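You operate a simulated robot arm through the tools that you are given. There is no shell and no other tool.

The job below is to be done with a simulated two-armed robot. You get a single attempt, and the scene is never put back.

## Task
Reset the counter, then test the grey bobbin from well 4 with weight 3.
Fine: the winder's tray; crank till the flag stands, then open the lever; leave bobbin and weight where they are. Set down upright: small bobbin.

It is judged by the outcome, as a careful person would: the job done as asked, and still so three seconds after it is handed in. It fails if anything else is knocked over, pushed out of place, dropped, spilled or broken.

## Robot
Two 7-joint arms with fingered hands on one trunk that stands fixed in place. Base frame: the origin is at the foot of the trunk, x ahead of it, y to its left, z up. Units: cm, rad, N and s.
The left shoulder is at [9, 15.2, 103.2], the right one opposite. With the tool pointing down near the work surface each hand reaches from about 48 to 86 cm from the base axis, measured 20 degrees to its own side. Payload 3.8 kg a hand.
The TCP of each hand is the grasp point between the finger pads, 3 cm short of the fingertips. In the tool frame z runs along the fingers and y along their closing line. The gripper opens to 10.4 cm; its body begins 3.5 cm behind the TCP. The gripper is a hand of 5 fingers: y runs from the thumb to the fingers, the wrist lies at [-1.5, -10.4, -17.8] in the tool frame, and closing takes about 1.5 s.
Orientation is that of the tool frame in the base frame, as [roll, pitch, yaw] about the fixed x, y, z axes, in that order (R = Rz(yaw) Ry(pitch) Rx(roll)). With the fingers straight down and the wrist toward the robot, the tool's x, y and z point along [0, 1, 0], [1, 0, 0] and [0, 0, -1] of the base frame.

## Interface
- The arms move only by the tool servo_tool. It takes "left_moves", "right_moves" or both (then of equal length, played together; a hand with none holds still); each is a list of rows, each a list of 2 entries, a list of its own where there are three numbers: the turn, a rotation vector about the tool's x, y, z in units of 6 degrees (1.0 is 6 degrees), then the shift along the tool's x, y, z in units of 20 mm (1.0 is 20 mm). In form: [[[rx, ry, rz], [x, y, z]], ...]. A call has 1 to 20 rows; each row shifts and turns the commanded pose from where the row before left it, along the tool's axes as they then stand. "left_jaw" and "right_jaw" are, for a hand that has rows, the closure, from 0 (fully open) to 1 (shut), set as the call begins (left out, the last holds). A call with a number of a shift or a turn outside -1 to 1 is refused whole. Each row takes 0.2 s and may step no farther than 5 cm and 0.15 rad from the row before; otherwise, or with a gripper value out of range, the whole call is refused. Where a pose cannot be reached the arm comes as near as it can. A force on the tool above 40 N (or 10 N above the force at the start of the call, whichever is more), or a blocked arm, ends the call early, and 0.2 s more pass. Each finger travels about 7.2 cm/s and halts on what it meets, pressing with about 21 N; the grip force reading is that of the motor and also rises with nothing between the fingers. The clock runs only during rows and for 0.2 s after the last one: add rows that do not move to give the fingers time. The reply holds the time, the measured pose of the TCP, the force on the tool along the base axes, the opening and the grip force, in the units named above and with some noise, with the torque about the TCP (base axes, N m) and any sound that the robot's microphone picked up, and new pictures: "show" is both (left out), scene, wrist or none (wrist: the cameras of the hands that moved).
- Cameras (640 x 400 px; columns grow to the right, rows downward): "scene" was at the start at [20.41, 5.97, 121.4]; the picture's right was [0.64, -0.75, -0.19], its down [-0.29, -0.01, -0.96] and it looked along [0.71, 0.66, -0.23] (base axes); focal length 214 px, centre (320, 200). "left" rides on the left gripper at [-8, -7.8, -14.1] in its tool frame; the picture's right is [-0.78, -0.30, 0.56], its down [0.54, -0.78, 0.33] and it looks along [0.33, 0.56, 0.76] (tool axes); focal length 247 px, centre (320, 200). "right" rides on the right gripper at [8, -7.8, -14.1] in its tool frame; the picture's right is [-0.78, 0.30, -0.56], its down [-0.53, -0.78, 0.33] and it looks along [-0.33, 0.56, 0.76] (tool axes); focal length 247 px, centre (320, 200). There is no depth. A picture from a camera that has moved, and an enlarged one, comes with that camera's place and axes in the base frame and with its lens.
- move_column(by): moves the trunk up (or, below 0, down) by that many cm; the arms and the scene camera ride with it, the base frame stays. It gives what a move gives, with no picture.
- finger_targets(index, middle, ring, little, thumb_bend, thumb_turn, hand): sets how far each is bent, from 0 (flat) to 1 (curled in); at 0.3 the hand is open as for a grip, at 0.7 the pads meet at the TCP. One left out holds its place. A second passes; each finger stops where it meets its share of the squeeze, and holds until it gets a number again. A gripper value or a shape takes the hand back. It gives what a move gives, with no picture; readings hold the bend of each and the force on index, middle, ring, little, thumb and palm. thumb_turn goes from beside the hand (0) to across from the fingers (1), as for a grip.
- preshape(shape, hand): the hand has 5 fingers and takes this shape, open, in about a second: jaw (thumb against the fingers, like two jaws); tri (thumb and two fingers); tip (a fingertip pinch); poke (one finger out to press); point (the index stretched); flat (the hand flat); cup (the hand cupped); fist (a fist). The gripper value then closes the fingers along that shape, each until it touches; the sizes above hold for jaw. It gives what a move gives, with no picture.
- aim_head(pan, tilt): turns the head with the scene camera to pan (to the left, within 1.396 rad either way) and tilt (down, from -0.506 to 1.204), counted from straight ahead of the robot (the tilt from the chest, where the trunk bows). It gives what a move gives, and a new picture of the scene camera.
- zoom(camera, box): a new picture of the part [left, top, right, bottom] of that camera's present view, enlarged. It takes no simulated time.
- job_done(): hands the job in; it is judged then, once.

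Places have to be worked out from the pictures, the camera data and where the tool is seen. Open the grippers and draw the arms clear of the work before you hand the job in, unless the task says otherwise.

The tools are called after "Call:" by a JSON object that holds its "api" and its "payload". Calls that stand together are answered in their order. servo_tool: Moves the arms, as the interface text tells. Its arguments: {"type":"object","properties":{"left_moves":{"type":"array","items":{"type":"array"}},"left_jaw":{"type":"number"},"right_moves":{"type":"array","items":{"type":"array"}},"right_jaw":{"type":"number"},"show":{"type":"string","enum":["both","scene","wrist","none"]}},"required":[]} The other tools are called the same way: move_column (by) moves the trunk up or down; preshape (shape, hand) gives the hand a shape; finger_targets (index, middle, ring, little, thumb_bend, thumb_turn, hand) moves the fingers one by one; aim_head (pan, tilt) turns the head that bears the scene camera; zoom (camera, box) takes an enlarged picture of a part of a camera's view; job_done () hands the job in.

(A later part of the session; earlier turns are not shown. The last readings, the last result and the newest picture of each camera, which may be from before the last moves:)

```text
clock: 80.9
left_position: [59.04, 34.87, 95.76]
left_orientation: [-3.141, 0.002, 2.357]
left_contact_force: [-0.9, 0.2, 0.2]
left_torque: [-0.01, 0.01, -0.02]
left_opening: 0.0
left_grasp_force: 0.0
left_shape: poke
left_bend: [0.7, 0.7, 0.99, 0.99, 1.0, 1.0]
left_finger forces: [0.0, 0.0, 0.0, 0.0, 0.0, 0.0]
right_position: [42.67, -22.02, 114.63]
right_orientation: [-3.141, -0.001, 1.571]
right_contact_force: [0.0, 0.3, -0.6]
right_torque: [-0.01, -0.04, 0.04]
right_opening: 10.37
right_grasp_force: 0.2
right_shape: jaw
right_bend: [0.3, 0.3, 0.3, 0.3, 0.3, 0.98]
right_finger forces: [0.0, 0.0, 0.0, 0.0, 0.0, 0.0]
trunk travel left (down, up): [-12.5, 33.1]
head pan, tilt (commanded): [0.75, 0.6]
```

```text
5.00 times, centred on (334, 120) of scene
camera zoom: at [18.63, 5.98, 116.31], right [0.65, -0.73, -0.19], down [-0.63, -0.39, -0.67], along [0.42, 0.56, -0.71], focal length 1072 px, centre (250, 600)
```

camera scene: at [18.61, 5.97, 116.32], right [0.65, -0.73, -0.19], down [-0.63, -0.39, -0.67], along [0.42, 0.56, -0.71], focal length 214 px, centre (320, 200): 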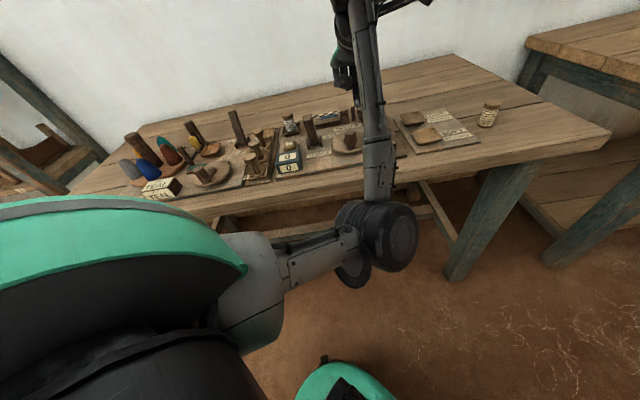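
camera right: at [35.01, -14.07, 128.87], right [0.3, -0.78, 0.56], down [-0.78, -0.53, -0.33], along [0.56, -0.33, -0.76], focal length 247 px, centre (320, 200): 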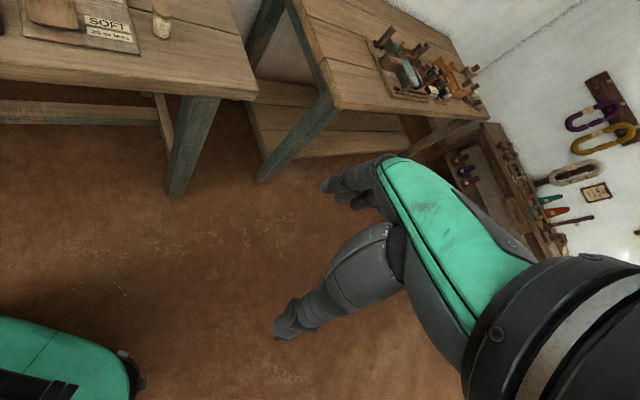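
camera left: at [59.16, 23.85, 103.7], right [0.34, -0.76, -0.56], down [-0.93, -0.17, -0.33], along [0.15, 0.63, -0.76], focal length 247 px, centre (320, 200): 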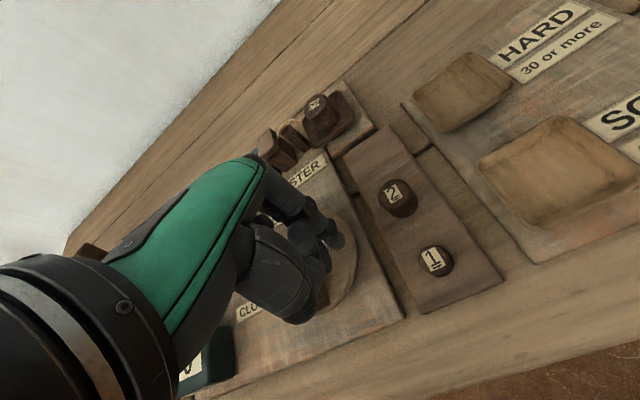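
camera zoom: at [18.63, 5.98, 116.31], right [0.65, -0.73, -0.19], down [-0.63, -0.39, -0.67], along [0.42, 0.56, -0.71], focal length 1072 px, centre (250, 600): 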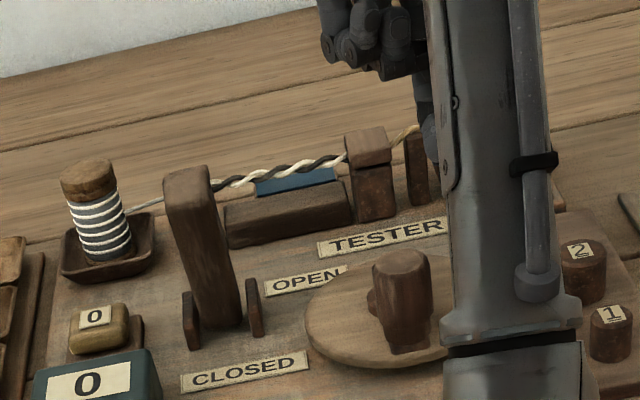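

The knob hasn't moved and stands where I judged (top [54.9, 35.9, 89]); pushing with the poke fingers is unreliable. I'll instead take hold of the knob from above with the three-finger shape, which has worked well.

Call:
{"api": "preshape", "payload": {"hand": "left", "shape": "tri"}}

Call:
{"api": "servo_tool", "payload": {"left_moves": [[[0, 0, 0], [0.6, -0.4, 0]], [[0, 0, 0], [0.6, -0.4, 0]], [[0, 0, 0], [0.55, -0.37, 0]], [[0, 0, 0], [0, 0, 0]]], "show": "none"}}

Call:
{"api": "zoom", "payload": {"camera": "left", "box": [270, 180, 462, 300]}}

Call:
{"api": "zoom", "payload": {"camera": "scene", "box": [270, 70, 398, 150]}}

```text
clock: 81.8
left_position: [58.91, 35.04, 95.78]
left_orientation: [-3.141, 0.0, 2.358]
left_contact_force: [-0.2, -0.3, -0.4]
left_torque: [-0.01, -0.01, -0.03]
left_opening: 10.38
left_grasp_force: 0.1
left_shape: tri
left_bend: [0.3, 0.3, 0.99, 0.99, 0.3, 0.98]
left_finger forces: [0.0, 0.0, 0.0, 0.0, 0.1, 0.0]
right_position: [42.79, -21.85, 114.71]
right_orientation: [-3.14, 0.003, 1.57]
right_contact_force: [0.6, -0.6, 0.9]
right_torque: [-0.01, -0.02, 0.01]
right_opening: 10.38
right_grasp_force: 0.0
right_shape: jaw
right_bend: [0.3, 0.3, 0.3, 0.3, 0.3, 0.98]
right_finger forces: [0.0, 0.0, 0.0, 0.0, 0.1, 0.0]
trunk travel left (down, up): [-12.5, 33.1]
head pan, tilt (commanded): [0.75, 0.6]
```

```text
clock: 82.8
left_position: [54.99, 35.81, 95.8]
left_orientation: [3.141, -0.002, 2.358]
left_contact_force: [-0.5, 0.8, 0.2]
left_torque: [-0.02, -0.02, 0.01]
left_opening: 10.4
left_grasp_force: 0.1
left_shape: tri
left_bend: [0.3, 0.3, 0.99, 0.99, 0.3, 0.98]
left_finger forces: [0.0, 0.0, 0.0, 0.0, 0.0, 0.0]
right_position: [42.76, -21.84, 114.53]
right_orientation: [-3.141, -0.003, 1.571]
right_contact_force: [-0.3, -0.5, 0.1]
right_torque: [-0.01, 0.01, 0.02]
right_opening: 10.38
right_grasp_force: 0.0
right_shape: jaw
right_bend: [0.3, 0.3, 0.3, 0.3, 0.3, 0.98]
right_finger forces: [0.0, 0.0, 0.0, 0.1, 0.1, 0.0]
trunk travel left (down, up): [-12.5, 33.1]
head pan, tilt (commanded): [0.75, 0.6]
```

```text
3.33 times, centred on (366, 240) of left
camera zoom: at [55.12, 24.75, 109.91], right [0.34, -0.76, -0.56], down [-0.93, -0.17, -0.33], along [0.16, 0.63, -0.76], focal length 823 px, centre (167, 67)
```

zoom: 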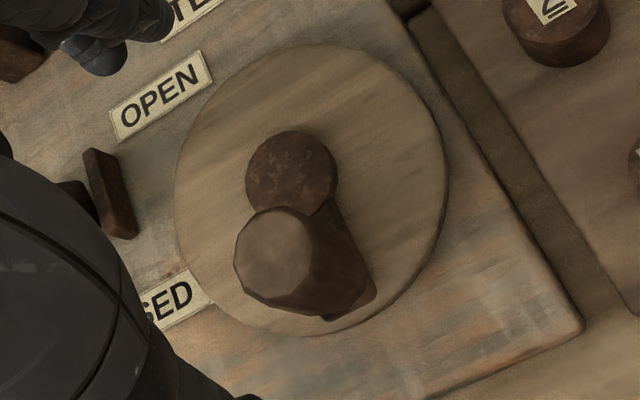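

```text
5.00 times, centred on (334, 110) of scene
camera zoom: at [18.63, 5.97, 116.31], right [0.65, -0.73, -0.19], down [-0.63, -0.39, -0.67], along [0.42, 0.56, -0.71], focal length 1072 px, centre (250, 650)
```

zoom: 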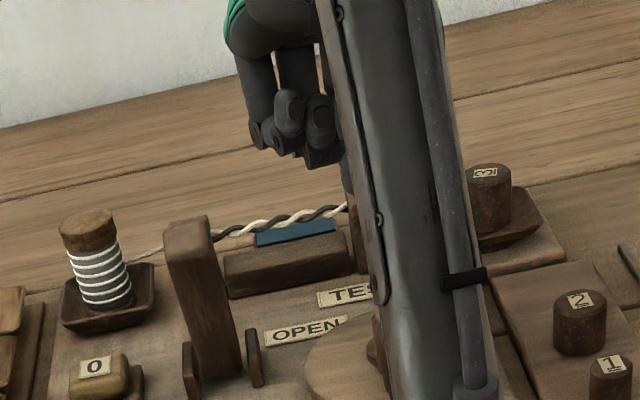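

Now a clear view: disc centre [57.45, 38.2], hub top z≈85.7, knob [54.9, 36.0] exactly under the TCP. Lowering to grasp it.

Call:
{"api": "servo_tool", "payload": {"left_moves": [[[0, 0, 0], [0, 0, 0.8]], [[0, 0, 0], [0, 0, 0.8]], [[0, 0, 0], [0, 0, 0.7]], [[0, 0, 0], [0, 0, 0.5]], [[0, 0, 0], [0, 0, 0.35]], [[0, 0, 0], [0, 0, 0]]], "show": "none"}}

Call:
{"api": "zoom", "payload": {"camera": "left", "box": [240, 140, 496, 300]}}

```text
clock: 84.2
left_position: [54.8, 35.88, 89.26]
left_orientation: [-3.142, 0.002, 2.357]
left_contact_force: [0.2, -0.2, 0.0]
left_torque: [0.01, -0.01, -0.01]
left_opening: 10.4
left_grasp_force: 0.1
left_shape: tri
left_bend: [0.3, 0.3, 0.99, 0.99, 0.3, 0.98]
left_finger forces: [0.0, 0.0, 0.0, 0.0, 0.2, 0.0]
right_position: [42.82, -21.87, 114.72]
right_orientation: [3.141, 0.0, 1.571]
right_contact_force: [0.2, 0.3, -0.3]
right_torque: [-0.04, 0.01, 0.01]
right_opening: 10.38
right_grasp_force: 0.1
right_shape: jaw
right_bend: [0.3, 0.3, 0.3, 0.3, 0.3, 0.98]
right_finger forces: [0.0, 0.0, 0.0, 0.0, 0.1, 0.0]
trunk travel left (down, up): [-12.5, 33.1]
head pan, tilt (commanded): [0.75, 0.6]
```

```text
2.50 times, centred on (368, 220) of left
camera zoom: at [55.05, 24.82, 103.51], right [0.34, -0.76, -0.56], down [-0.93, -0.17, -0.33], along [0.15, 0.63, -0.76], focal length 617 px, centre (200, 150)
```

zoom: 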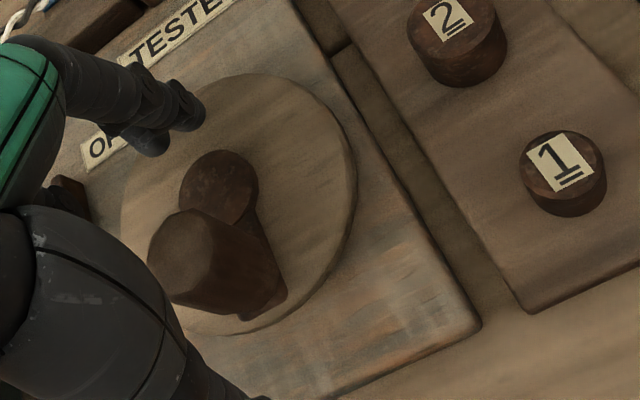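

The knob stands between thumb and fingers. I'll close to a light hold first (0.72) and read the finger forces.

Call:
{"api": "servo_tool", "payload": {"left_moves": [[[0, 0, 0], [0, 0, 0]], [[0, 0, 0], [0, 0, 0]], [[0, 0, 0], [0, 0, 0]], [[0, 0, 0], [0, 0, 0]], [[0, 0, 0], [0, 0, 0]], [[0, 0, 0], [0, 0, 0]], [[0, 0, 0], [0, 0, 0]]], "left_jaw": 0.72, "show": "none"}}

Call:
{"api": "zoom", "payload": {"camera": "left", "box": [240, 140, 496, 300]}}

```text
clock: 85.8
left_position: [54.82, 35.82, 89.4]
left_orientation: [-3.141, -0.001, 2.358]
left_contact_force: [0.7, 0.0, -0.5]
left_torque: [0.01, 0.01, 0.01]
left_opening: 2.93
left_grasp_force: 0.0
left_shape: tri
left_bend: [0.74, 0.54, 0.99, 0.99, 0.74, 1.0]
left_finger forces: [0.0, 0.1, 0.0, 0.0, 0.1, 0.0]
right_position: [42.71, -21.87, 114.59]
right_orientation: [-3.141, 0.0, 1.571]
right_contact_force: [1.2, -0.4, -0.1]
right_torque: [-0.02, -0.03, 0.01]
right_opening: 10.39
right_grasp_force: 0.1
right_shape: jaw
right_bend: [0.3, 0.3, 0.3, 0.3, 0.3, 0.98]
right_finger forces: [0.1, 0.1, 0.0, 0.0, 0.1, 0.0]
trunk travel left (down, up): [-12.5, 33.1]
head pan, tilt (commanded): [0.75, 0.6]
```

```text
2.50 times, centred on (368, 220) of left
camera zoom: at [55.05, 24.82, 103.53], right [0.34, -0.76, -0.56], down [-0.93, -0.17, -0.33], along [0.15, 0.63, -0.76], focal length 617 px, centre (200, 150)
```

zoom: 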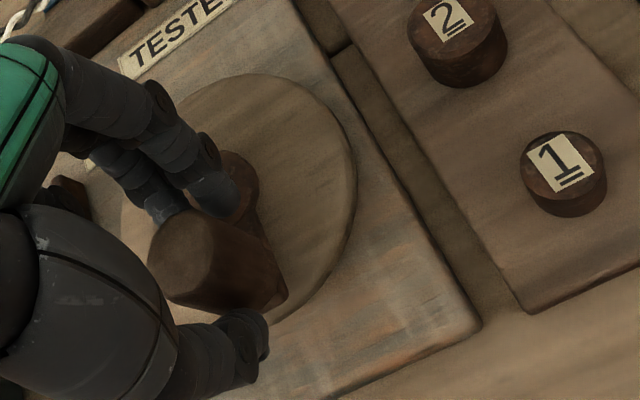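

Nearly touching with no force. I'll snug to 0.8 and try a small clockwise arc (about 30°), watching the force.

Call:
{"api": "servo_tool", "payload": {"left_moves": [[[0, 0, 0], [0, 0, 0]], [[0, 0, 0], [0, 0, 0]], [[0, 0, 0], [0.23, 0.02, 0]], [[0, 0, 0], [0.23, 0.05, 0]], [[0, 0, 0], [0.22, 0.08, 0]], [[0, 0, 0], [0.21, 0.11, 0]], [[0, 0, 0], [0, 0, 0]]], "left_jaw": 0.8, "show": "none"}}

Call:
{"api": "zoom", "payload": {"camera": "left", "box": [240, 140, 496, 300]}}

Call:
{"api": "zoom", "payload": {"camera": "scene", "box": [240, 80, 400, 180]}}

```text
clock: 87.4
left_position: [53.88, 37.31, 89.41]
left_orientation: [3.141, 0.0, 2.358]
left_contact_force: [0.4, -0.6, 0.6]
left_torque: [0.03, -0.02, -0.01]
left_opening: 2.09
left_grasp_force: 0.1
left_shape: tri
left_bend: [0.73, 0.59, 0.99, 0.99, 0.74, 1.0]
left_finger forces: [0.0, 0.1, 0.0, 0.0, 0.1, 0.0]
right_position: [42.76, -21.75, 114.62]
right_orientation: [-3.141, -0.003, 1.571]
right_contact_force: [-1.9, 0.2, 0.3]
right_torque: [0.05, 0.0, -0.01]
right_opening: 10.38
right_grasp_force: 0.1
right_shape: jaw
right_bend: [0.3, 0.3, 0.3, 0.3, 0.3, 0.98]
right_finger forces: [0.0, 0.0, 0.0, 0.0, 0.1, 0.0]
trunk travel left (down, up): [-12.5, 33.1]
head pan, tilt (commanded): [0.75, 0.6]
```

```text
2.50 times, centred on (368, 220) of left
camera zoom: at [54.1, 26.32, 103.59], right [0.34, -0.76, -0.56], down [-0.93, -0.17, -0.33], along [0.15, 0.63, -0.76], focal length 617 px, centre (200, 150)
```

zoom: 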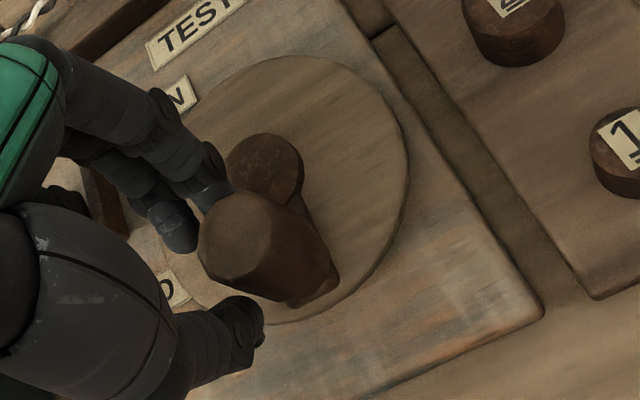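

```text
4.00 times, centred on (320, 130) of scene
camera zoom: at [18.62, 5.97, 116.31], right [0.65, -0.73, -0.19], down [-0.63, -0.39, -0.67], along [0.42, 0.56, -0.71], focal length 858 px, centre (320, 480)
```

zoom: 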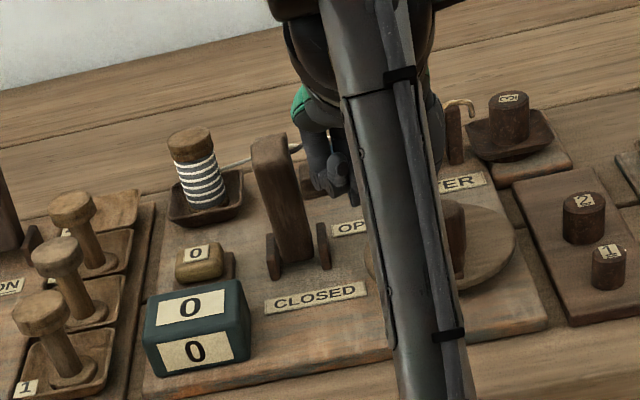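

The hold was too loose and the hand slid off to the left without turning the crank. I'll open, move back over the knob, and grip it firmly.

Call:
{"api": "servo_tool", "payload": {"left_moves": [[[0, 0, 0], [0, 0, 0]], [[0, 0, 0], [0, 0, 0]], [[0, 0, 0], [0, 0, 0]], [[0, 0, 0], [0, 0, 0]], [[0, 0, 0], [-0.22, -0.08, 0]], [[0, 0, 0], [-0.23, -0.06, 0]], [[0, 0, 0], [-0.22, -0.06, 0]], [[0, 0, 0], [-0.22, -0.06, 0]], [[0, 0, 0], [0, 0, 0]]], "left_jaw": 0.25, "show": "none"}}

Call:
{"api": "servo_tool", "payload": {"left_moves": [[[0, 0, 0], [0, 0, 0]], [[0, 0, 0], [0, 0, 0]], [[0, 0, 0], [0, 0, 0]], [[0, 0, 0], [0, 0, 0]], [[0, 0, 0], [0, 0, 0]], [[0, 0, 0], [0, 0, 0]], [[0, 0, 0], [0, 0, 0]]], "left_jaw": 1, "show": "none"}}

Call:
{"api": "zoom", "payload": {"camera": "left", "box": [240, 140, 496, 300]}}

```text
clock: 89.4
left_position: [54.8, 35.79, 89.37]
left_orientation: [-3.141, 0.0, 2.358]
left_contact_force: [0.1, 0.4, 0.3]
left_torque: [0.02, -0.02, 0.03]
left_opening: 7.77
left_grasp_force: 0.0
left_shape: tri
left_bend: [0.27, 0.36, 0.99, 0.99, 0.54, 0.99]
left_finger forces: [0.1, 0.0, 0.1, 0.0, 0.0, 0.1]
right_position: [42.8, -21.98, 114.64]
right_orientation: [-3.141, 0.0, 1.571]
right_contact_force: [0.3, 0.0, 0.4]
right_torque: [0.02, -0.02, -0.01]
right_opening: 10.33
right_grasp_force: 0.0
right_shape: jaw
right_bend: [0.3, 0.3, 0.3, 0.3, 0.3, 0.98]
right_finger forces: [0.1, 0.1, 0.0, 0.0, 0.0, 0.0]
trunk travel left (down, up): [-12.5, 33.1]
head pan, tilt (commanded): [0.75, 0.6]
```

```text
clock: 91.0
left_position: [54.77, 35.77, 89.37]
left_orientation: [3.14, 0.001, 2.358]
left_contact_force: [-1.4, -1.9, -2.4]
left_torque: [-0.04, 0.05, 0.0]
left_opening: 1.93
left_grasp_force: 20.8
left_shape: tri
left_bend: [0.73, 0.61, 1.0, 1.0, 0.74, 1.0]
left_finger forces: [8.6, 9.0, 0.1, 0.0, 19.1, 0.0]
right_position: [42.75, -21.86, 114.68]
right_orientation: [3.141, 0.0, 1.57]
right_contact_force: [-1.2, -1.0, 0.7]
right_torque: [0.03, 0.02, 0.01]
right_opening: 10.34
right_grasp_force: 0.1
right_shape: jaw
right_bend: [0.3, 0.3, 0.3, 0.3, 0.3, 0.98]
right_finger forces: [0.0, 0.0, 0.1, 0.0, 0.1, 0.0]
trunk travel left (down, up): [-12.5, 33.1]
head pan, tilt (commanded): [0.75, 0.6]
```

```text
2.50 times, centred on (368, 220) of left
camera zoom: at [55.07, 24.73, 103.49], right [0.34, -0.76, -0.56], down [-0.93, -0.17, -0.33], along [0.15, 0.63, -0.76], focal length 617 px, centre (200, 150)
```

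zoom: 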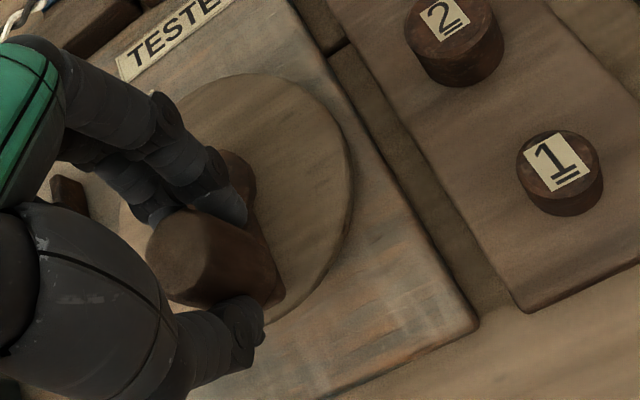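

Now gripped with 21 N. A small clockwise test: about 15° in slow steps.

Call:
{"api": "servo_tool", "payload": {"left_moves": [[[0, 0, 0], [0.15, 0.0, 0]], [[0, 0, 0], [0.15, 0.02, 0]], [[0, 0, 0], [0.15, 0.03, 0]], [[0, 0, 0], [0, 0, 0]]], "show": "none"}}

Call:
{"api": "zoom", "payload": {"camera": "left", "box": [240, 140, 496, 300]}}

Call:
{"api": "zoom", "payload": {"camera": "scene", "box": [240, 80, 400, 180]}}

```text
clock: 92.0
left_position: [54.36, 36.13, 89.55]
left_orientation: [-3.139, -0.001, 2.357]
left_contact_force: [9.9, -15.2, -3.9]
left_torque: [-0.29, -0.21, 0.01]
left_opening: 1.87
left_grasp_force: 20.8
left_shape: tri
left_bend: [0.73, 0.73, 1.0, 1.0, 0.74, 0.97]
left_finger forces: [12.7, 4.3, 0.0, 0.1, 20.8, 0.0]
right_position: [42.97, -22.01, 114.63]
right_orientation: [-3.139, -0.003, 1.571]
right_contact_force: [0.4, 0.2, 0.0]
right_torque: [-0.01, -0.02, -0.01]
right_opening: 10.38
right_grasp_force: 0.2
right_shape: jaw
right_bend: [0.3, 0.3, 0.3, 0.3, 0.3, 0.98]
right_finger forces: [0.1, 0.0, 0.1, 0.0, 0.0, 0.1]
trunk travel left (down, up): [-12.5, 33.1]
head pan, tilt (commanded): [0.75, 0.6]
```

```text
2.50 times, centred on (368, 220) of left
camera zoom: at [54.62, 25.19, 103.52], right [0.34, -0.76, -0.56], down [-0.93, -0.17, -0.33], along [0.16, 0.63, -0.76], focal length 617 px, centre (200, 150)
```

zoom: 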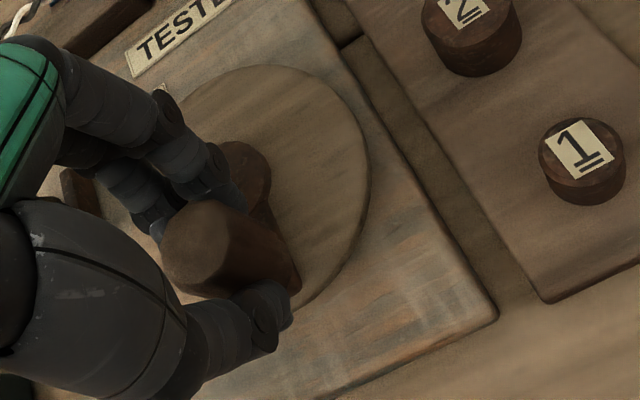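

```text
4.00 times, centred on (320, 130) of scene
camera zoom: at [18.83, 5.75, 116.29], right [0.65, -0.73, -0.2], down [-0.63, -0.38, -0.67], along [0.42, 0.56, -0.71], focal length 858 px, centre (320, 480)
```

zoom: 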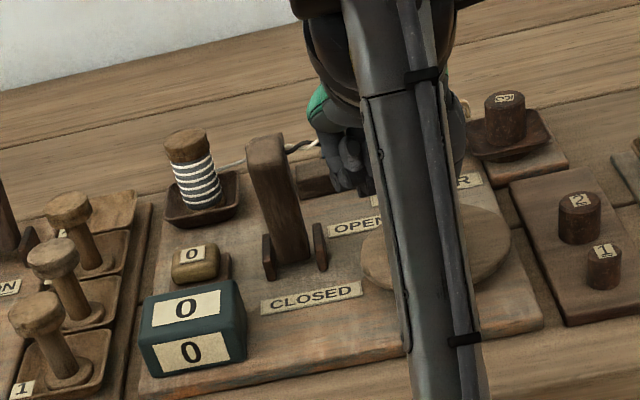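

Clockwise it resists with 18 N and the knob does not follow, so it likely turns the other way. I'll go back and try counter-clockwise.

Call:
{"api": "servo_tool", "payload": {"left_moves": [[[0, 0, 0], [-0.15, -0.02, 0]], [[0, 0, 0], [-0.15, -0.02, 0]], [[0, 0, 0], [-0.15, -0.01, 0]], [[0, 0, 0], [-0.15, 0.0, 0]], [[0, 0, 0], [-0.15, 0.03, 0]], [[0, 0, 0], [-0.15, 0.04, 0]], [[0, 0, 0], [0, 0, 0]]], "show": "none"}}

Call:
{"api": "zoom", "payload": {"camera": "left", "box": [240, 140, 496, 300]}}

Call:
{"api": "zoom", "payload": {"camera": "scene", "box": [240, 80, 400, 180]}}

```text
clock: 93.6
left_position: [55.4, 35.14, 89.36]
left_orientation: [-3.14, -0.001, 2.361]
left_contact_force: [1.4, 2.4, -4.4]
left_torque: [0.17, -0.01, 0.01]
left_opening: 1.89
left_grasp_force: 21.0
left_shape: tri
left_bend: [0.73, 0.63, 1.0, 1.0, 0.74, 0.99]
left_finger forces: [11.7, 13.2, 0.0, 0.1, 18.5, 0.0]
right_position: [42.85, -21.92, 114.57]
right_orientation: [-3.141, 0.0, 1.57]
right_contact_force: [0.5, 0.5, -1.0]
right_torque: [0.02, 0.02, 0.03]
right_opening: 10.4
right_grasp_force: 0.0
right_shape: jaw
right_bend: [0.3, 0.3, 0.3, 0.3, 0.3, 0.98]
right_finger forces: [0.0, 0.0, 0.0, 0.1, 0.0, 0.1]
trunk travel left (down, up): [-12.5, 33.1]
head pan, tilt (commanded): [0.75, 0.6]
```

```text
2.50 times, centred on (368, 220) of left
camera zoom: at [55.77, 24.24, 103.56], right [0.34, -0.76, -0.56], down [-0.93, -0.17, -0.33], along [0.15, 0.63, -0.76], focal length 617 px, centre (200, 150)
```

zoom: 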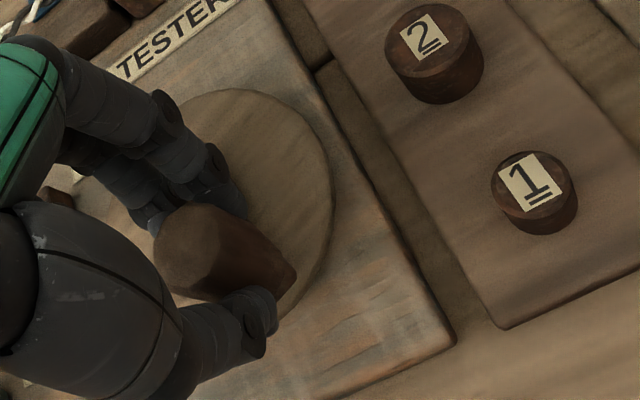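

```text
4.00 times, centred on (320, 130) of scene
camera zoom: at [18.68, 6.04, 116.3], right [0.65, -0.73, -0.19], down [-0.63, -0.39, -0.67], along [0.42, 0.56, -0.71], focal length 858 px, centre (320, 480)
```

zoom: 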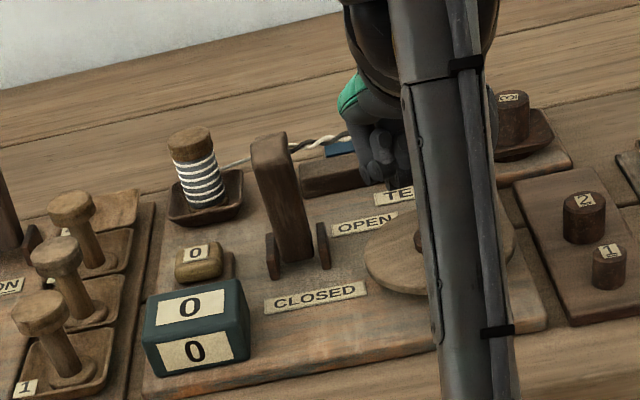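

The knob follows counter-clockwise with hardly any force. I'll carry on counter-clockwise along the circle (centre about u=13.7, v=67.4, radius 3.4), a quarter turn first.

Call:
{"api": "servo_tool", "payload": {"left_moves": [[[0, 0, 0], [-0.419, 0.137, 0]], [[0, 0, 0], [-0.369, 0.241, 0]], [[0, 0, 0], [-0.2945, 0.328, 0]], [[0, 0, 0], [-0.1995, 0.393, 0]], [[0, 0, 0], [-0.091, 0.4315, 0]], [[0, 0, 0], [0.024, 0.44, 0]], [[0, 0, 0], [0, 0, 0]]], "show": "none"}}

Call:
{"api": "zoom", "payload": {"camera": "left", "box": [240, 140, 496, 300]}}

Call:
{"api": "zoom", "payload": {"camera": "scene", "box": [240, 80, 400, 180]}}

```text
clock: 95.2
left_position: [60.1, 36.15, 89.36]
left_orientation: [-3.141, 0.001, 2.359]
left_contact_force: [-8.3, 5.7, 0.6]
left_torque: [0.22, 0.17, -0.03]
left_opening: 1.92
left_grasp_force: 20.4
left_shape: tri
left_bend: [0.73, 0.61, 1.0, 1.0, 0.74, 1.0]
left_finger forces: [8.9, 15.2, 0.1, 0.0, 21.7, 0.0]
right_position: [42.66, -21.78, 114.8]
right_orientation: [3.14, -0.002, 1.57]
right_contact_force: [-0.6, -0.3, 0.6]
right_torque: [-0.03, 0.03, 0.01]
right_opening: 10.37
right_grasp_force: 0.1
right_shape: jaw
right_bend: [0.3, 0.3, 0.3, 0.3, 0.3, 0.98]
right_finger forces: [0.0, 0.1, 0.0, 0.0, 0.0, 0.1]
trunk travel left (down, up): [-12.5, 33.1]
head pan, tilt (commanded): [0.75, 0.6]
```

```text
2.50 times, centred on (368, 220) of left
camera zoom: at [60.38, 25.11, 103.53], right [0.34, -0.76, -0.56], down [-0.93, -0.17, -0.33], along [0.16, 0.63, -0.76], focal length 617 px, centre (200, 150)
```

zoom: 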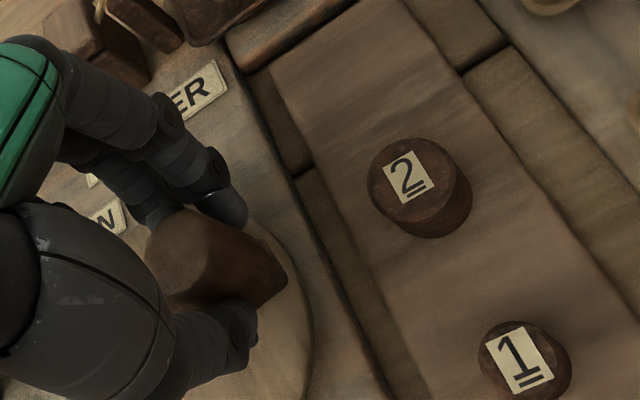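

```text
4.00 times, centred on (320, 130) of scene
camera zoom: at [18.48, 6.05, 116.33], right [0.65, -0.73, -0.19], down [-0.63, -0.39, -0.68], along [0.42, 0.56, -0.71], focal length 858 px, centre (320, 480)
```

zoom: 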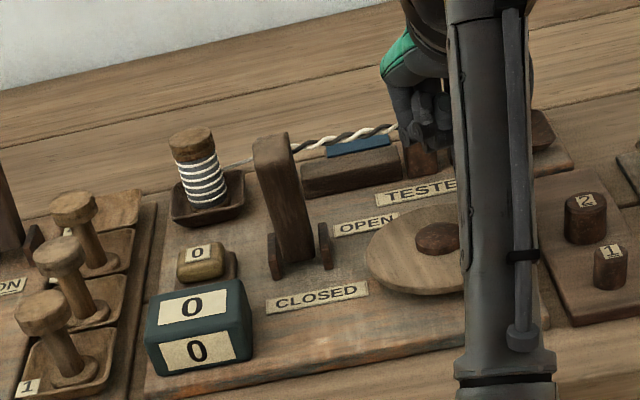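

The crank follows: a quarter turn done, about 10 N of inward pull, so the true circle is slightly further left. I'll continue half a turn with a small correction.

Call:
{"api": "servo_tool", "payload": {"left_moves": [[[0, 0, 0], [0.167, 0.419, 0]], [[0, 0, 0], [0.271, 0.369, 0]], [[0, 0, 0], [0.348, 0.2945, 0]], [[0, 0, 0], [0.403, 0.1995, 0]], [[0, 0, 0], [0.4315, 0.091, 0]], [[0, 0, 0], [0.44, -0.024, 0]], [[0, 0, 0], [0, 0, 0]]], "show": "none"}}

Call:
{"api": "zoom", "payload": {"camera": "scene", "box": [240, 80, 400, 180]}}

```text
clock: 96.8
left_position: [59.09, 40.96, 89.41]
left_orientation: [-3.14, 0.0, 2.36]
left_contact_force: [5.0, 5.8, 1.9]
left_torque: [0.25, -0.18, 0.03]
left_opening: 1.94
left_grasp_force: 20.8
left_shape: tri
left_bend: [0.73, 0.6, 1.0, 1.0, 0.75, 1.0]
left_finger forces: [13.3, 15.3, 0.0, 0.0, 16.8, 0.0]
right_position: [42.83, -21.95, 114.62]
right_orientation: [-3.14, 0.0, 1.571]
right_contact_force: [0.3, 0.3, 0.2]
right_torque: [0.0, 0.03, 0.02]
right_opening: 10.36
right_grasp_force: 0.0
right_shape: jaw
right_bend: [0.3, 0.3, 0.3, 0.3, 0.3, 0.98]
right_finger forces: [0.0, 0.1, 0.1, 0.0, 0.0, 0.0]
trunk travel left (down, up): [-12.5, 33.1]
head pan, tilt (commanded): [0.75, 0.6]
```

```text
4.00 times, centred on (320, 130) of scene
camera zoom: at [18.67, 6.06, 116.3], right [0.65, -0.73, -0.19], down [-0.63, -0.39, -0.67], along [0.42, 0.56, -0.71], focal length 858 px, centre (320, 480)
```

zoom: 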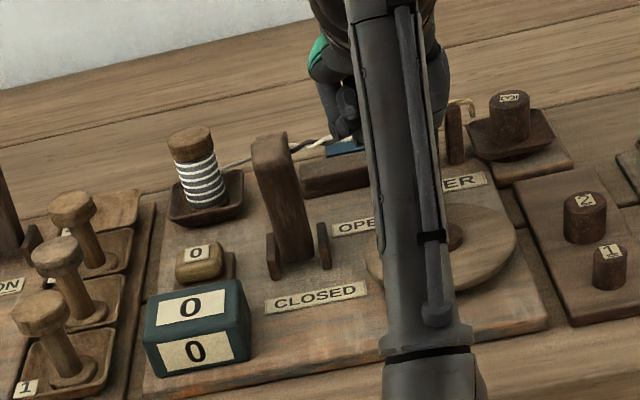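

Good: half a turn in total, forces under 10 N. Continuing to complete the full turn.

Call:
{"api": "servo_tool", "payload": {"left_moves": [[[0, 0, 0], [0.419, -0.137, 0]], [[0, 0, 0], [0.369, -0.241, 0]], [[0, 0, 0], [0.2945, -0.328, 0]], [[0, 0, 0], [0.1995, -0.393, 0]], [[0, 0, 0], [0.091, -0.4315, 0]], [[0, 0, 0], [-0.024, -0.44, 0]], [[0, 0, 0], [-0.137, -0.419, 0]], [[0, 0, 0], [-0.241, -0.369, 0]], [[0, 0, 0], [-0.328, -0.2945, 0]], [[0, 0, 0], [-0.393, -0.1995, 0]], [[0, 0, 0], [-0.4315, -0.091, 0]], [[0, 0, 0], [-0.44, 0.024, 0]], [[0, 0, 0], [0, 0, 0]]], "show": "none"}}

Call:
{"api": "zoom", "payload": {"camera": "scene", "box": [240, 80, 400, 180]}}

Call:
{"api": "zoom", "payload": {"camera": "left", "box": [200, 100, 520, 300]}}

```text
clock: 99.6
left_position: [55.46, 35.2, 89.37]
left_orientation: [3.142, 0.0, 2.359]
left_contact_force: [1.7, 2.0, -3.7]
left_torque: [0.01, -0.03, -0.02]
left_opening: 1.9
left_grasp_force: 20.7
left_shape: tri
left_bend: [0.73, 0.61, 1.0, 1.0, 0.74, 1.0]
left_finger forces: [11.7, 12.8, 0.1, 0.1, 17.9, 0.1]
right_position: [42.82, -21.87, 114.58]
right_orientation: [-3.14, -0.001, 1.572]
right_contact_force: [0.5, -0.1, -0.2]
right_torque: [0.0, -0.01, -0.02]
right_opening: 10.37
right_grasp_force: 0.2
right_shape: jaw
right_bend: [0.3, 0.3, 0.3, 0.3, 0.3, 0.98]
right_finger forces: [0.0, 0.0, 0.0, 0.1, 0.0, 0.0]
trunk travel left (down, up): [-12.5, 33.1]
head pan, tilt (commanded): [0.75, 0.6]
```

```text
4.00 times, centred on (320, 130) of scene
camera zoom: at [18.68, 6.04, 116.3], right [0.65, -0.73, -0.19], down [-0.63, -0.39, -0.67], along [0.42, 0.56, -0.71], focal length 858 px, centre (320, 480)
```

zoom: 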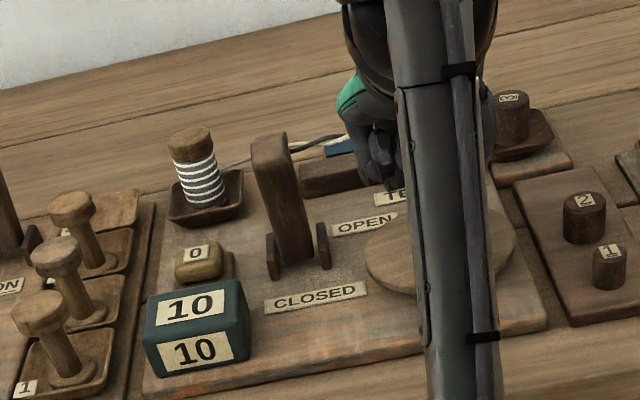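

```text
2.00 times, centred on (360, 200) of left
camera zoom: at [55.66, 24.24, 103.57], right [0.34, -0.76, -0.56], down [-0.93, -0.17, -0.33], along [0.15, 0.63, -0.76], focal length 494 px, centre (240, 200)
```

zoom: 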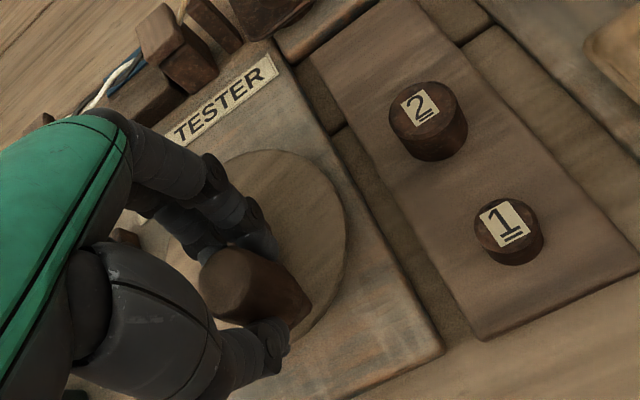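

One full turn gives 10 on the counter; the flag is still flat. I'll go on with another half turn and check.

Call:
{"api": "servo_tool", "payload": {"left_moves": [[[0, 0, 0], [-0.419, 0.137, 0]], [[0, 0, 0], [-0.369, 0.241, 0]], [[0, 0, 0], [-0.2745, 0.328, 0]], [[0, 0, 0], [-0.1695, 0.393, 0]], [[0, 0, 0], [-0.061, 0.4315, 0]], [[0, 0, 0], [0.044, 0.44, 0]], [[0, 0, 0], [0.137, 0.429, 0]], [[0, 0, 0], [0.241, 0.379, 0]], [[0, 0, 0], [0.328, 0.3145, 0]], [[0, 0, 0], [0.393, 0.2195, 0]], [[0, 0, 0], [0.4315, 0.091, 0]], [[0, 0, 0], [0.44, -0.024, 0]], [[0, 0, 0], [0, 0, 0]]], "show": "none"}}

Call:
{"api": "zoom", "payload": {"camera": "scene", "box": [240, 80, 400, 180]}}

Call:
{"api": "zoom", "payload": {"camera": "left", "box": [200, 100, 520, 300]}}

```text
clock: 102.4
left_position: [59.09, 41.2, 89.43]
left_orientation: [3.14, 0.0, 2.361]
left_contact_force: [1.4, 1.3, 3.6]
left_torque: [0.05, -0.04, -0.02]
left_opening: 1.91
left_grasp_force: 20.9
left_shape: tri
left_bend: [0.73, 0.62, 1.0, 1.0, 0.75, 1.0]
left_finger forces: [11.6, 12.8, 0.1, 0.1, 19.2, 0.0]
right_position: [42.76, -21.95, 114.54]
right_orientation: [-3.141, -0.002, 1.571]
right_contact_force: [0.5, -0.3, 0.2]
right_torque: [-0.03, 0.0, 0.0]
right_opening: 10.36
right_grasp_force: 0.0
right_shape: jaw
right_bend: [0.3, 0.3, 0.3, 0.3, 0.3, 0.98]
right_finger forces: [0.0, 0.0, 0.0, 0.1, 0.1, 0.0]
trunk travel left (down, up): [-12.5, 33.1]
head pan, tilt (commanded): [0.75, 0.6]
```

```text
4.00 times, centred on (320, 130) of scene
camera zoom: at [18.6, 5.97, 116.32], right [0.65, -0.73, -0.19], down [-0.63, -0.39, -0.67], along [0.42, 0.56, -0.71], focal length 858 px, centre (320, 480)
```

zoom: 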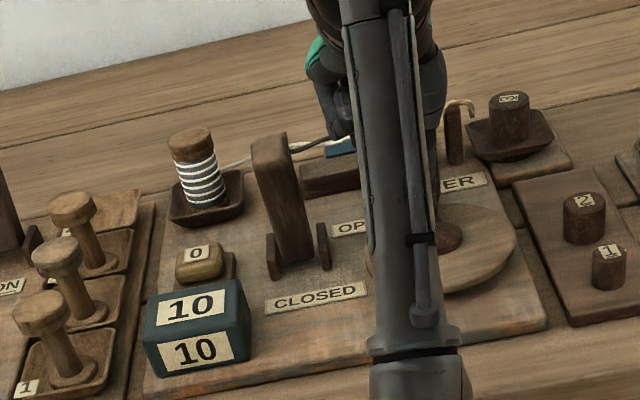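

```text
2.00 times, centred on (360, 200) of left
camera zoom: at [59.38, 30.11, 103.52], right [0.34, -0.76, -0.56], down [-0.93, -0.17, -0.33], along [0.16, 0.63, -0.76], focal length 494 px, centre (240, 200)
```

zoom: 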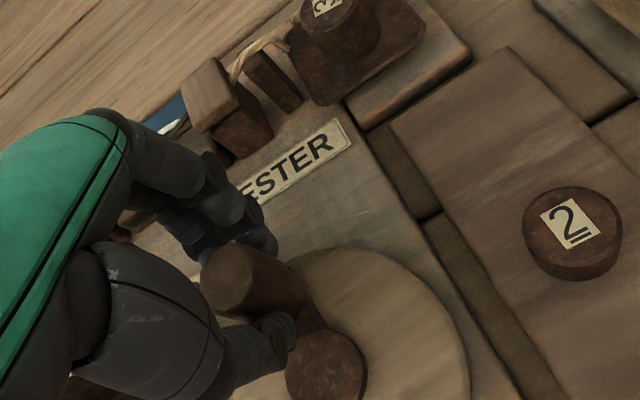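

Flag still flat and counter 10; forces are small. Continuing the second half of this turn in two quarters, checking at each.

Call:
{"api": "servo_tool", "payload": {"left_moves": [[[0, 0, 0], [0.409, -0.157, 0]], [[0, 0, 0], [0.359, -0.261, 0]], [[0, 0, 0], [0.2845, -0.348, 0]], [[0, 0, 0], [0.1895, -0.413, 0]], [[0, 0, 0], [0.081, -0.4515, 0]], [[0, 0, 0], [-0.024, -0.46, 0]], [[0, 0, 0], [-0.137, -0.419, 0]], [[0, 0, 0], [-0.241, -0.369, 0]], [[0, 0, 0], [0, 0, 0]]], "show": "none"}}

Call:
{"api": "zoom", "payload": {"camera": "scene", "box": [240, 80, 400, 180]}}

```text
clock: 104.4
left_position: [53.78, 38.35, 89.47]
left_orientation: [-3.138, -0.001, 2.358]
left_contact_force: [-1.7, -1.1, -3.9]
left_torque: [-0.02, 0.01, -0.04]
left_opening: 1.91
left_grasp_force: 21.1
left_shape: tri
left_bend: [0.73, 0.61, 1.0, 1.0, 0.74, 1.0]
left_finger forces: [11.2, 11.2, 0.0, 0.1, 19.6, 0.0]
right_position: [42.64, -21.95, 114.62]
right_orientation: [-3.141, 0.0, 1.571]
right_contact_force: [0.1, -0.4, 0.3]
right_torque: [0.02, 0.02, -0.02]
right_opening: 10.36
right_grasp_force: 0.1
right_shape: jaw
right_bend: [0.3, 0.3, 0.3, 0.3, 0.3, 0.98]
right_finger forces: [0.1, 0.0, 0.1, 0.1, 0.0, 0.0]
trunk travel left (down, up): [-12.5, 33.1]
head pan, tilt (commanded): [0.75, 0.6]
```

```text
4.00 times, centred on (320, 130) of scene
camera zoom: at [18.62, 5.99, 116.31], right [0.65, -0.73, -0.19], down [-0.63, -0.39, -0.67], along [0.42, 0.56, -0.71], focal length 858 px, centre (320, 480)
```

zoom: 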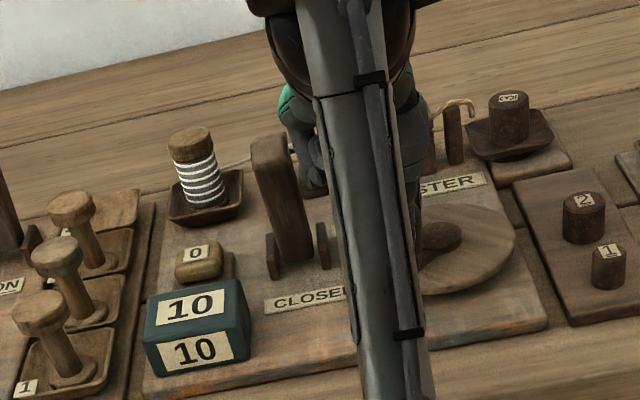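

Counter still 10 at three quarters of the second turn. Finishing the turn in small steps.

Call:
{"api": "servo_tool", "payload": {"left_moves": [[[0, 0, 0], [-0.328, -0.2945, 0]], [[0, 0, 0], [-0.393, -0.1995, 0]], [[0, 0, 0], [-0.4315, -0.091, 0]], [[0, 0, 0], [-0.44, 0.024, 0]], [[0, 0, 0], [0, 0, 0]]], "show": "none"}}

Call:
{"api": "zoom", "payload": {"camera": "scene", "box": [240, 80, 400, 180]}}

Call:
{"api": "zoom", "payload": {"camera": "left", "box": [200, 100, 520, 300]}}

```text
clock: 105.6
left_position: [55.18, 35.33, 89.37]
left_orientation: [-3.141, 0.003, 2.358]
left_contact_force: [1.1, 2.8, 0.5]
left_torque: [0.06, -0.03, 0.03]
left_opening: 1.93
left_grasp_force: 20.9
left_shape: tri
left_bend: [0.73, 0.61, 1.0, 1.0, 0.74, 1.0]
left_finger forces: [12.0, 12.7, 0.1, 0.0, 18.3, 0.0]
right_position: [42.8, -21.85, 114.61]
right_orientation: [-3.141, 0.001, 1.57]
right_contact_force: [0.1, 0.4, -0.5]
right_torque: [-0.01, 0.02, 0.0]
right_opening: 10.36
right_grasp_force: 0.1
right_shape: jaw
right_bend: [0.3, 0.3, 0.3, 0.3, 0.3, 0.98]
right_finger forces: [0.0, 0.0, 0.0, 0.1, 0.0, 0.0]
trunk travel left (down, up): [-12.5, 33.1]
head pan, tilt (commanded): [0.75, 0.6]
```

```text
4.00 times, centred on (320, 130) of scene
camera zoom: at [18.63, 6.01, 116.31], right [0.65, -0.73, -0.19], down [-0.63, -0.39, -0.67], along [0.42, 0.56, -0.71], focal length 858 px, centre (320, 480)
```

zoom: 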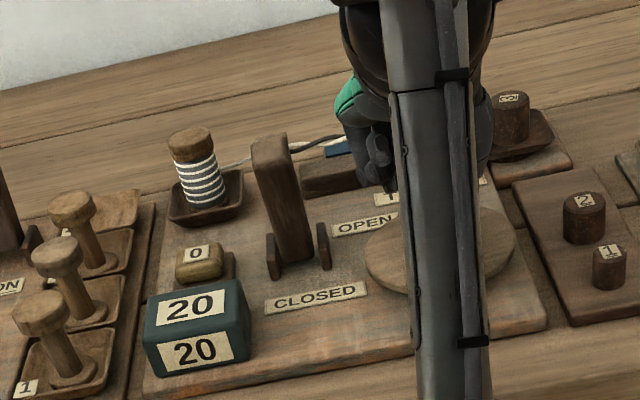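

```text
2.00 times, centred on (360, 200) of left
camera zoom: at [55.5, 24.28, 103.54], right [0.34, -0.76, -0.56], down [-0.93, -0.17, -0.33], along [0.16, 0.63, -0.76], focal length 494 px, centre (240, 200)
```

zoom: 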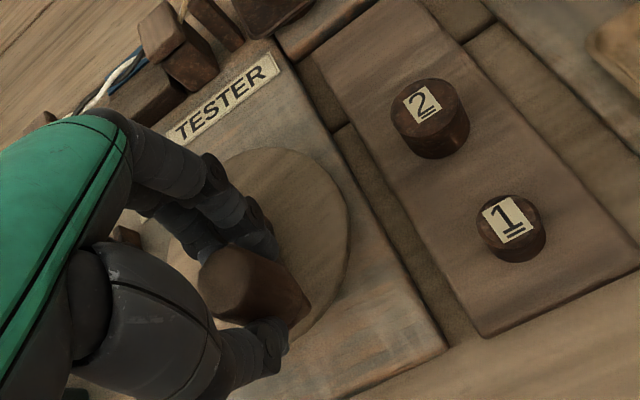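

Counter 20, the flag still lies flat. Third turn: half a turn, then check.

Call:
{"api": "servo_tool", "payload": {"left_moves": [[[0, 0, 0], [-0.429, 0.137, 0]], [[0, 0, 0], [-0.389, 0.241, 0]], [[0, 0, 0], [-0.2945, 0.338, 0]], [[0, 0, 0], [-0.1795, 0.403, 0]], [[0, 0, 0], [-0.061, 0.4415, 0]], [[0, 0, 0], [0.044, 0.45, 0]], [[0, 0, 0], [0.137, 0.429, 0]], [[0, 0, 0], [0.241, 0.379, 0]], [[0, 0, 0], [0.328, 0.3045, 0]], [[0, 0, 0], [0.393, 0.2095, 0]], [[0, 0, 0], [0.4315, 0.091, 0]], [[0, 0, 0], [0.44, -0.024, 0]], [[0, 0, 0], [0, 0, 0]]], "show": "none"}}

Call:
{"api": "zoom", "payload": {"camera": "scene", "box": [240, 80, 400, 180]}}

Call:
{"api": "zoom", "payload": {"camera": "left", "box": [200, 100, 520, 300]}}

```text
clock: 108.4
left_position: [59.07, 41.08, 89.56]
left_orientation: [-3.14, -0.002, 2.358]
left_contact_force: [0.1, 0.0, -0.2]
left_torque: [-0.01, -0.02, 0.0]
left_opening: 1.44
left_grasp_force: 21.7
left_shape: tri
left_bend: [0.74, 0.74, 1.0, 1.0, 0.82, 1.0]
left_finger forces: [0.0, 0.0, 0.0, 0.1, 0.1, 0.0]
right_position: [42.73, -21.93, 114.56]
right_orientation: [-3.141, -0.002, 1.571]
right_contact_force: [0.0, 0.8, -0.4]
right_torque: [0.0, 0.01, 0.02]
right_opening: 10.38
right_grasp_force: 0.2
right_shape: jaw
right_bend: [0.3, 0.3, 0.3, 0.3, 0.3, 0.98]
right_finger forces: [0.0, 0.0, 0.1, 0.1, 0.1, 0.1]
trunk travel left (down, up): [-12.5, 33.1]
head pan, tilt (commanded): [0.75, 0.6]
```

```text
4.00 times, centred on (320, 130) of scene
camera zoom: at [18.63, 5.96, 116.31], right [0.65, -0.73, -0.19], down [-0.63, -0.39, -0.67], along [0.42, 0.56, -0.71], focal length 858 px, centre (320, 480)
```

zoom: 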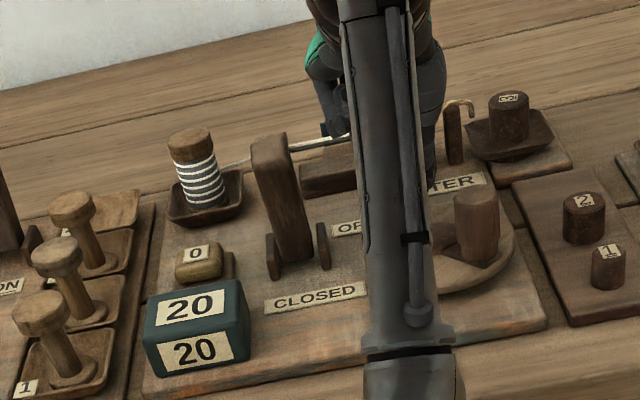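

```text
2.00 times, centred on (360, 200) of left
camera zoom: at [59.38, 30.08, 103.68], right [0.34, -0.76, -0.56], down [-0.93, -0.17, -0.33], along [0.15, 0.63, -0.76], focal length 494 px, centre (240, 200)
```

zoom: 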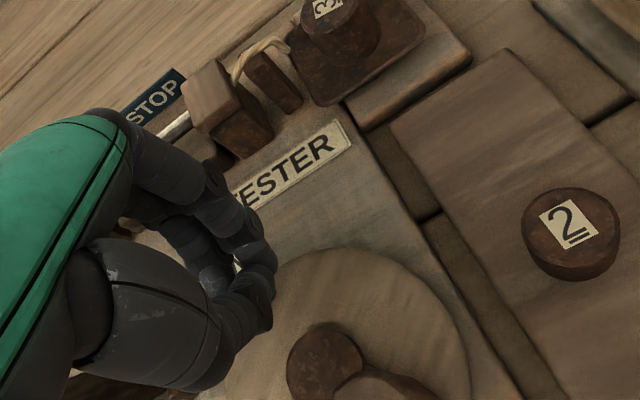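

The flag now stands: it shows "STOP", and the crank stopped there with the counter at 20 (the knob slipped out of the grip as it locked). I'll rise straight up from the crank and look at the lever.

Call:
{"api": "servo_tool", "payload": {"left_moves": [[[0, 0, 0], [0, 0, -0.6]], [[0, 0, 0], [0, 0, -0.9]], [[0, 0, 0], [0, 0, -1]], [[0, 0, 0], [0, 0, -1]], [[0, 0, 0], [0, 0, -1]], [[0, 0, 0], [0, 0, -1]], [[0, 0, 0], [0, 0, 0]]], "show": "both"}}

Call:
{"api": "zoom", "payload": {"camera": "scene", "box": [240, 80, 400, 180]}}

Call:
{"api": "zoom", "payload": {"camera": "left", "box": [256, 100, 576, 300]}}

```text
clock: 110.0
left_position: [59.1, 41.06, 100.18]
left_orientation: [-3.14, -0.001, 2.358]
left_contact_force: [-0.3, 0.2, 0.6]
left_torque: [-0.03, 0.02, 0.0]
left_opening: 1.42
left_grasp_force: 20.8
left_shape: tri
left_bend: [0.74, 0.74, 1.0, 1.0, 0.82, 1.0]
left_finger forces: [0.0, 0.0, 0.1, 0.0, 0.0, 0.0]
right_position: [42.78, -21.76, 114.7]
right_orientation: [-3.141, 0.0, 1.571]
right_contact_force: [0.4, 0.7, -0.7]
right_torque: [-0.03, -0.03, 0.0]
right_opening: 10.36
right_grasp_force: 0.1
right_shape: jaw
right_bend: [0.3, 0.3, 0.3, 0.3, 0.3, 0.98]
right_finger forces: [0.0, 0.0, 0.0, 0.1, 0.0, 0.1]
trunk travel left (down, up): [-12.5, 33.1]
head pan, tilt (commanded): [0.75, 0.6]
camera scene: at [18.63, 5.99, 116.31], right [0.65, -0.73, -0.19], down [-0.63, -0.39, -0.67], along [0.42, 0.56, -0.71], focal length 214 px, centre (320, 200)
camera left: at [59.39, 29.97, 114.37], right [0.34, -0.76, -0.56], down [-0.93, -0.17, -0.33], along [0.15, 0.63, -0.76], focal length 247 px, centre (320, 200)
```

scene: 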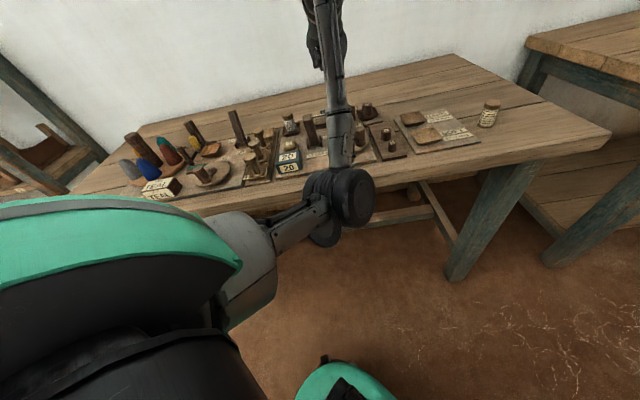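
left: 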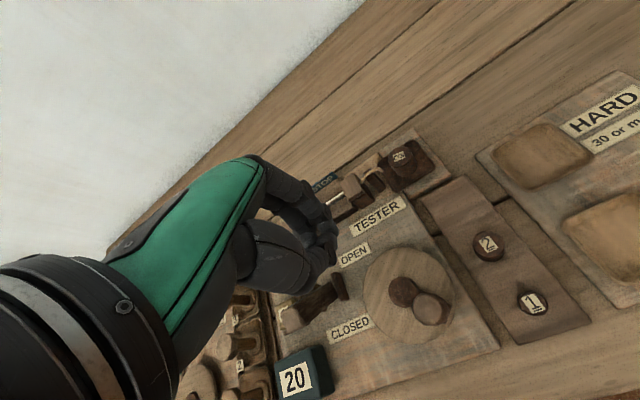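

```text
4.00 times, centred on (320, 130) of scene
camera zoom: at [18.63, 5.99, 116.31], right [0.65, -0.73, -0.19], down [-0.63, -0.39, -0.67], along [0.42, 0.56, -0.71], focal length 858 px, centre (320, 480)
```

zoom: 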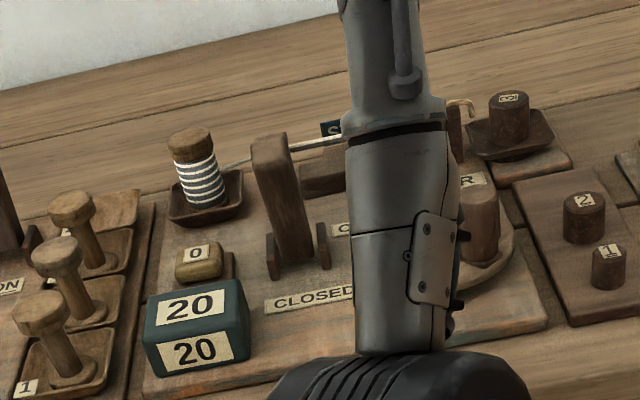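

```text
2.00 times, centred on (416, 200) of left
camera zoom: at [59.39, 29.97, 114.37], right [0.34, -0.76, -0.56], down [-0.93, -0.17, -0.33], along [0.15, 0.63, -0.76], focal length 494 px, centre (128, 200)
```

zoom: 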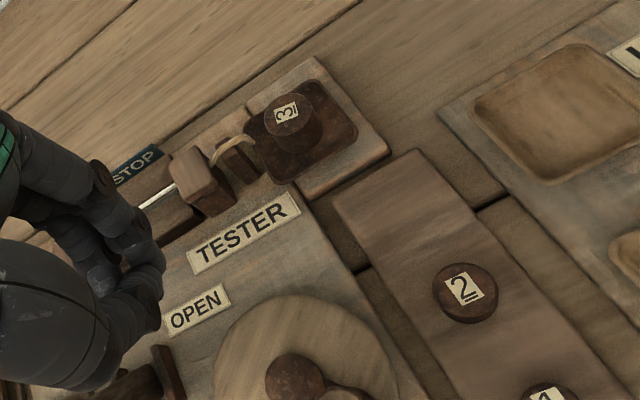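

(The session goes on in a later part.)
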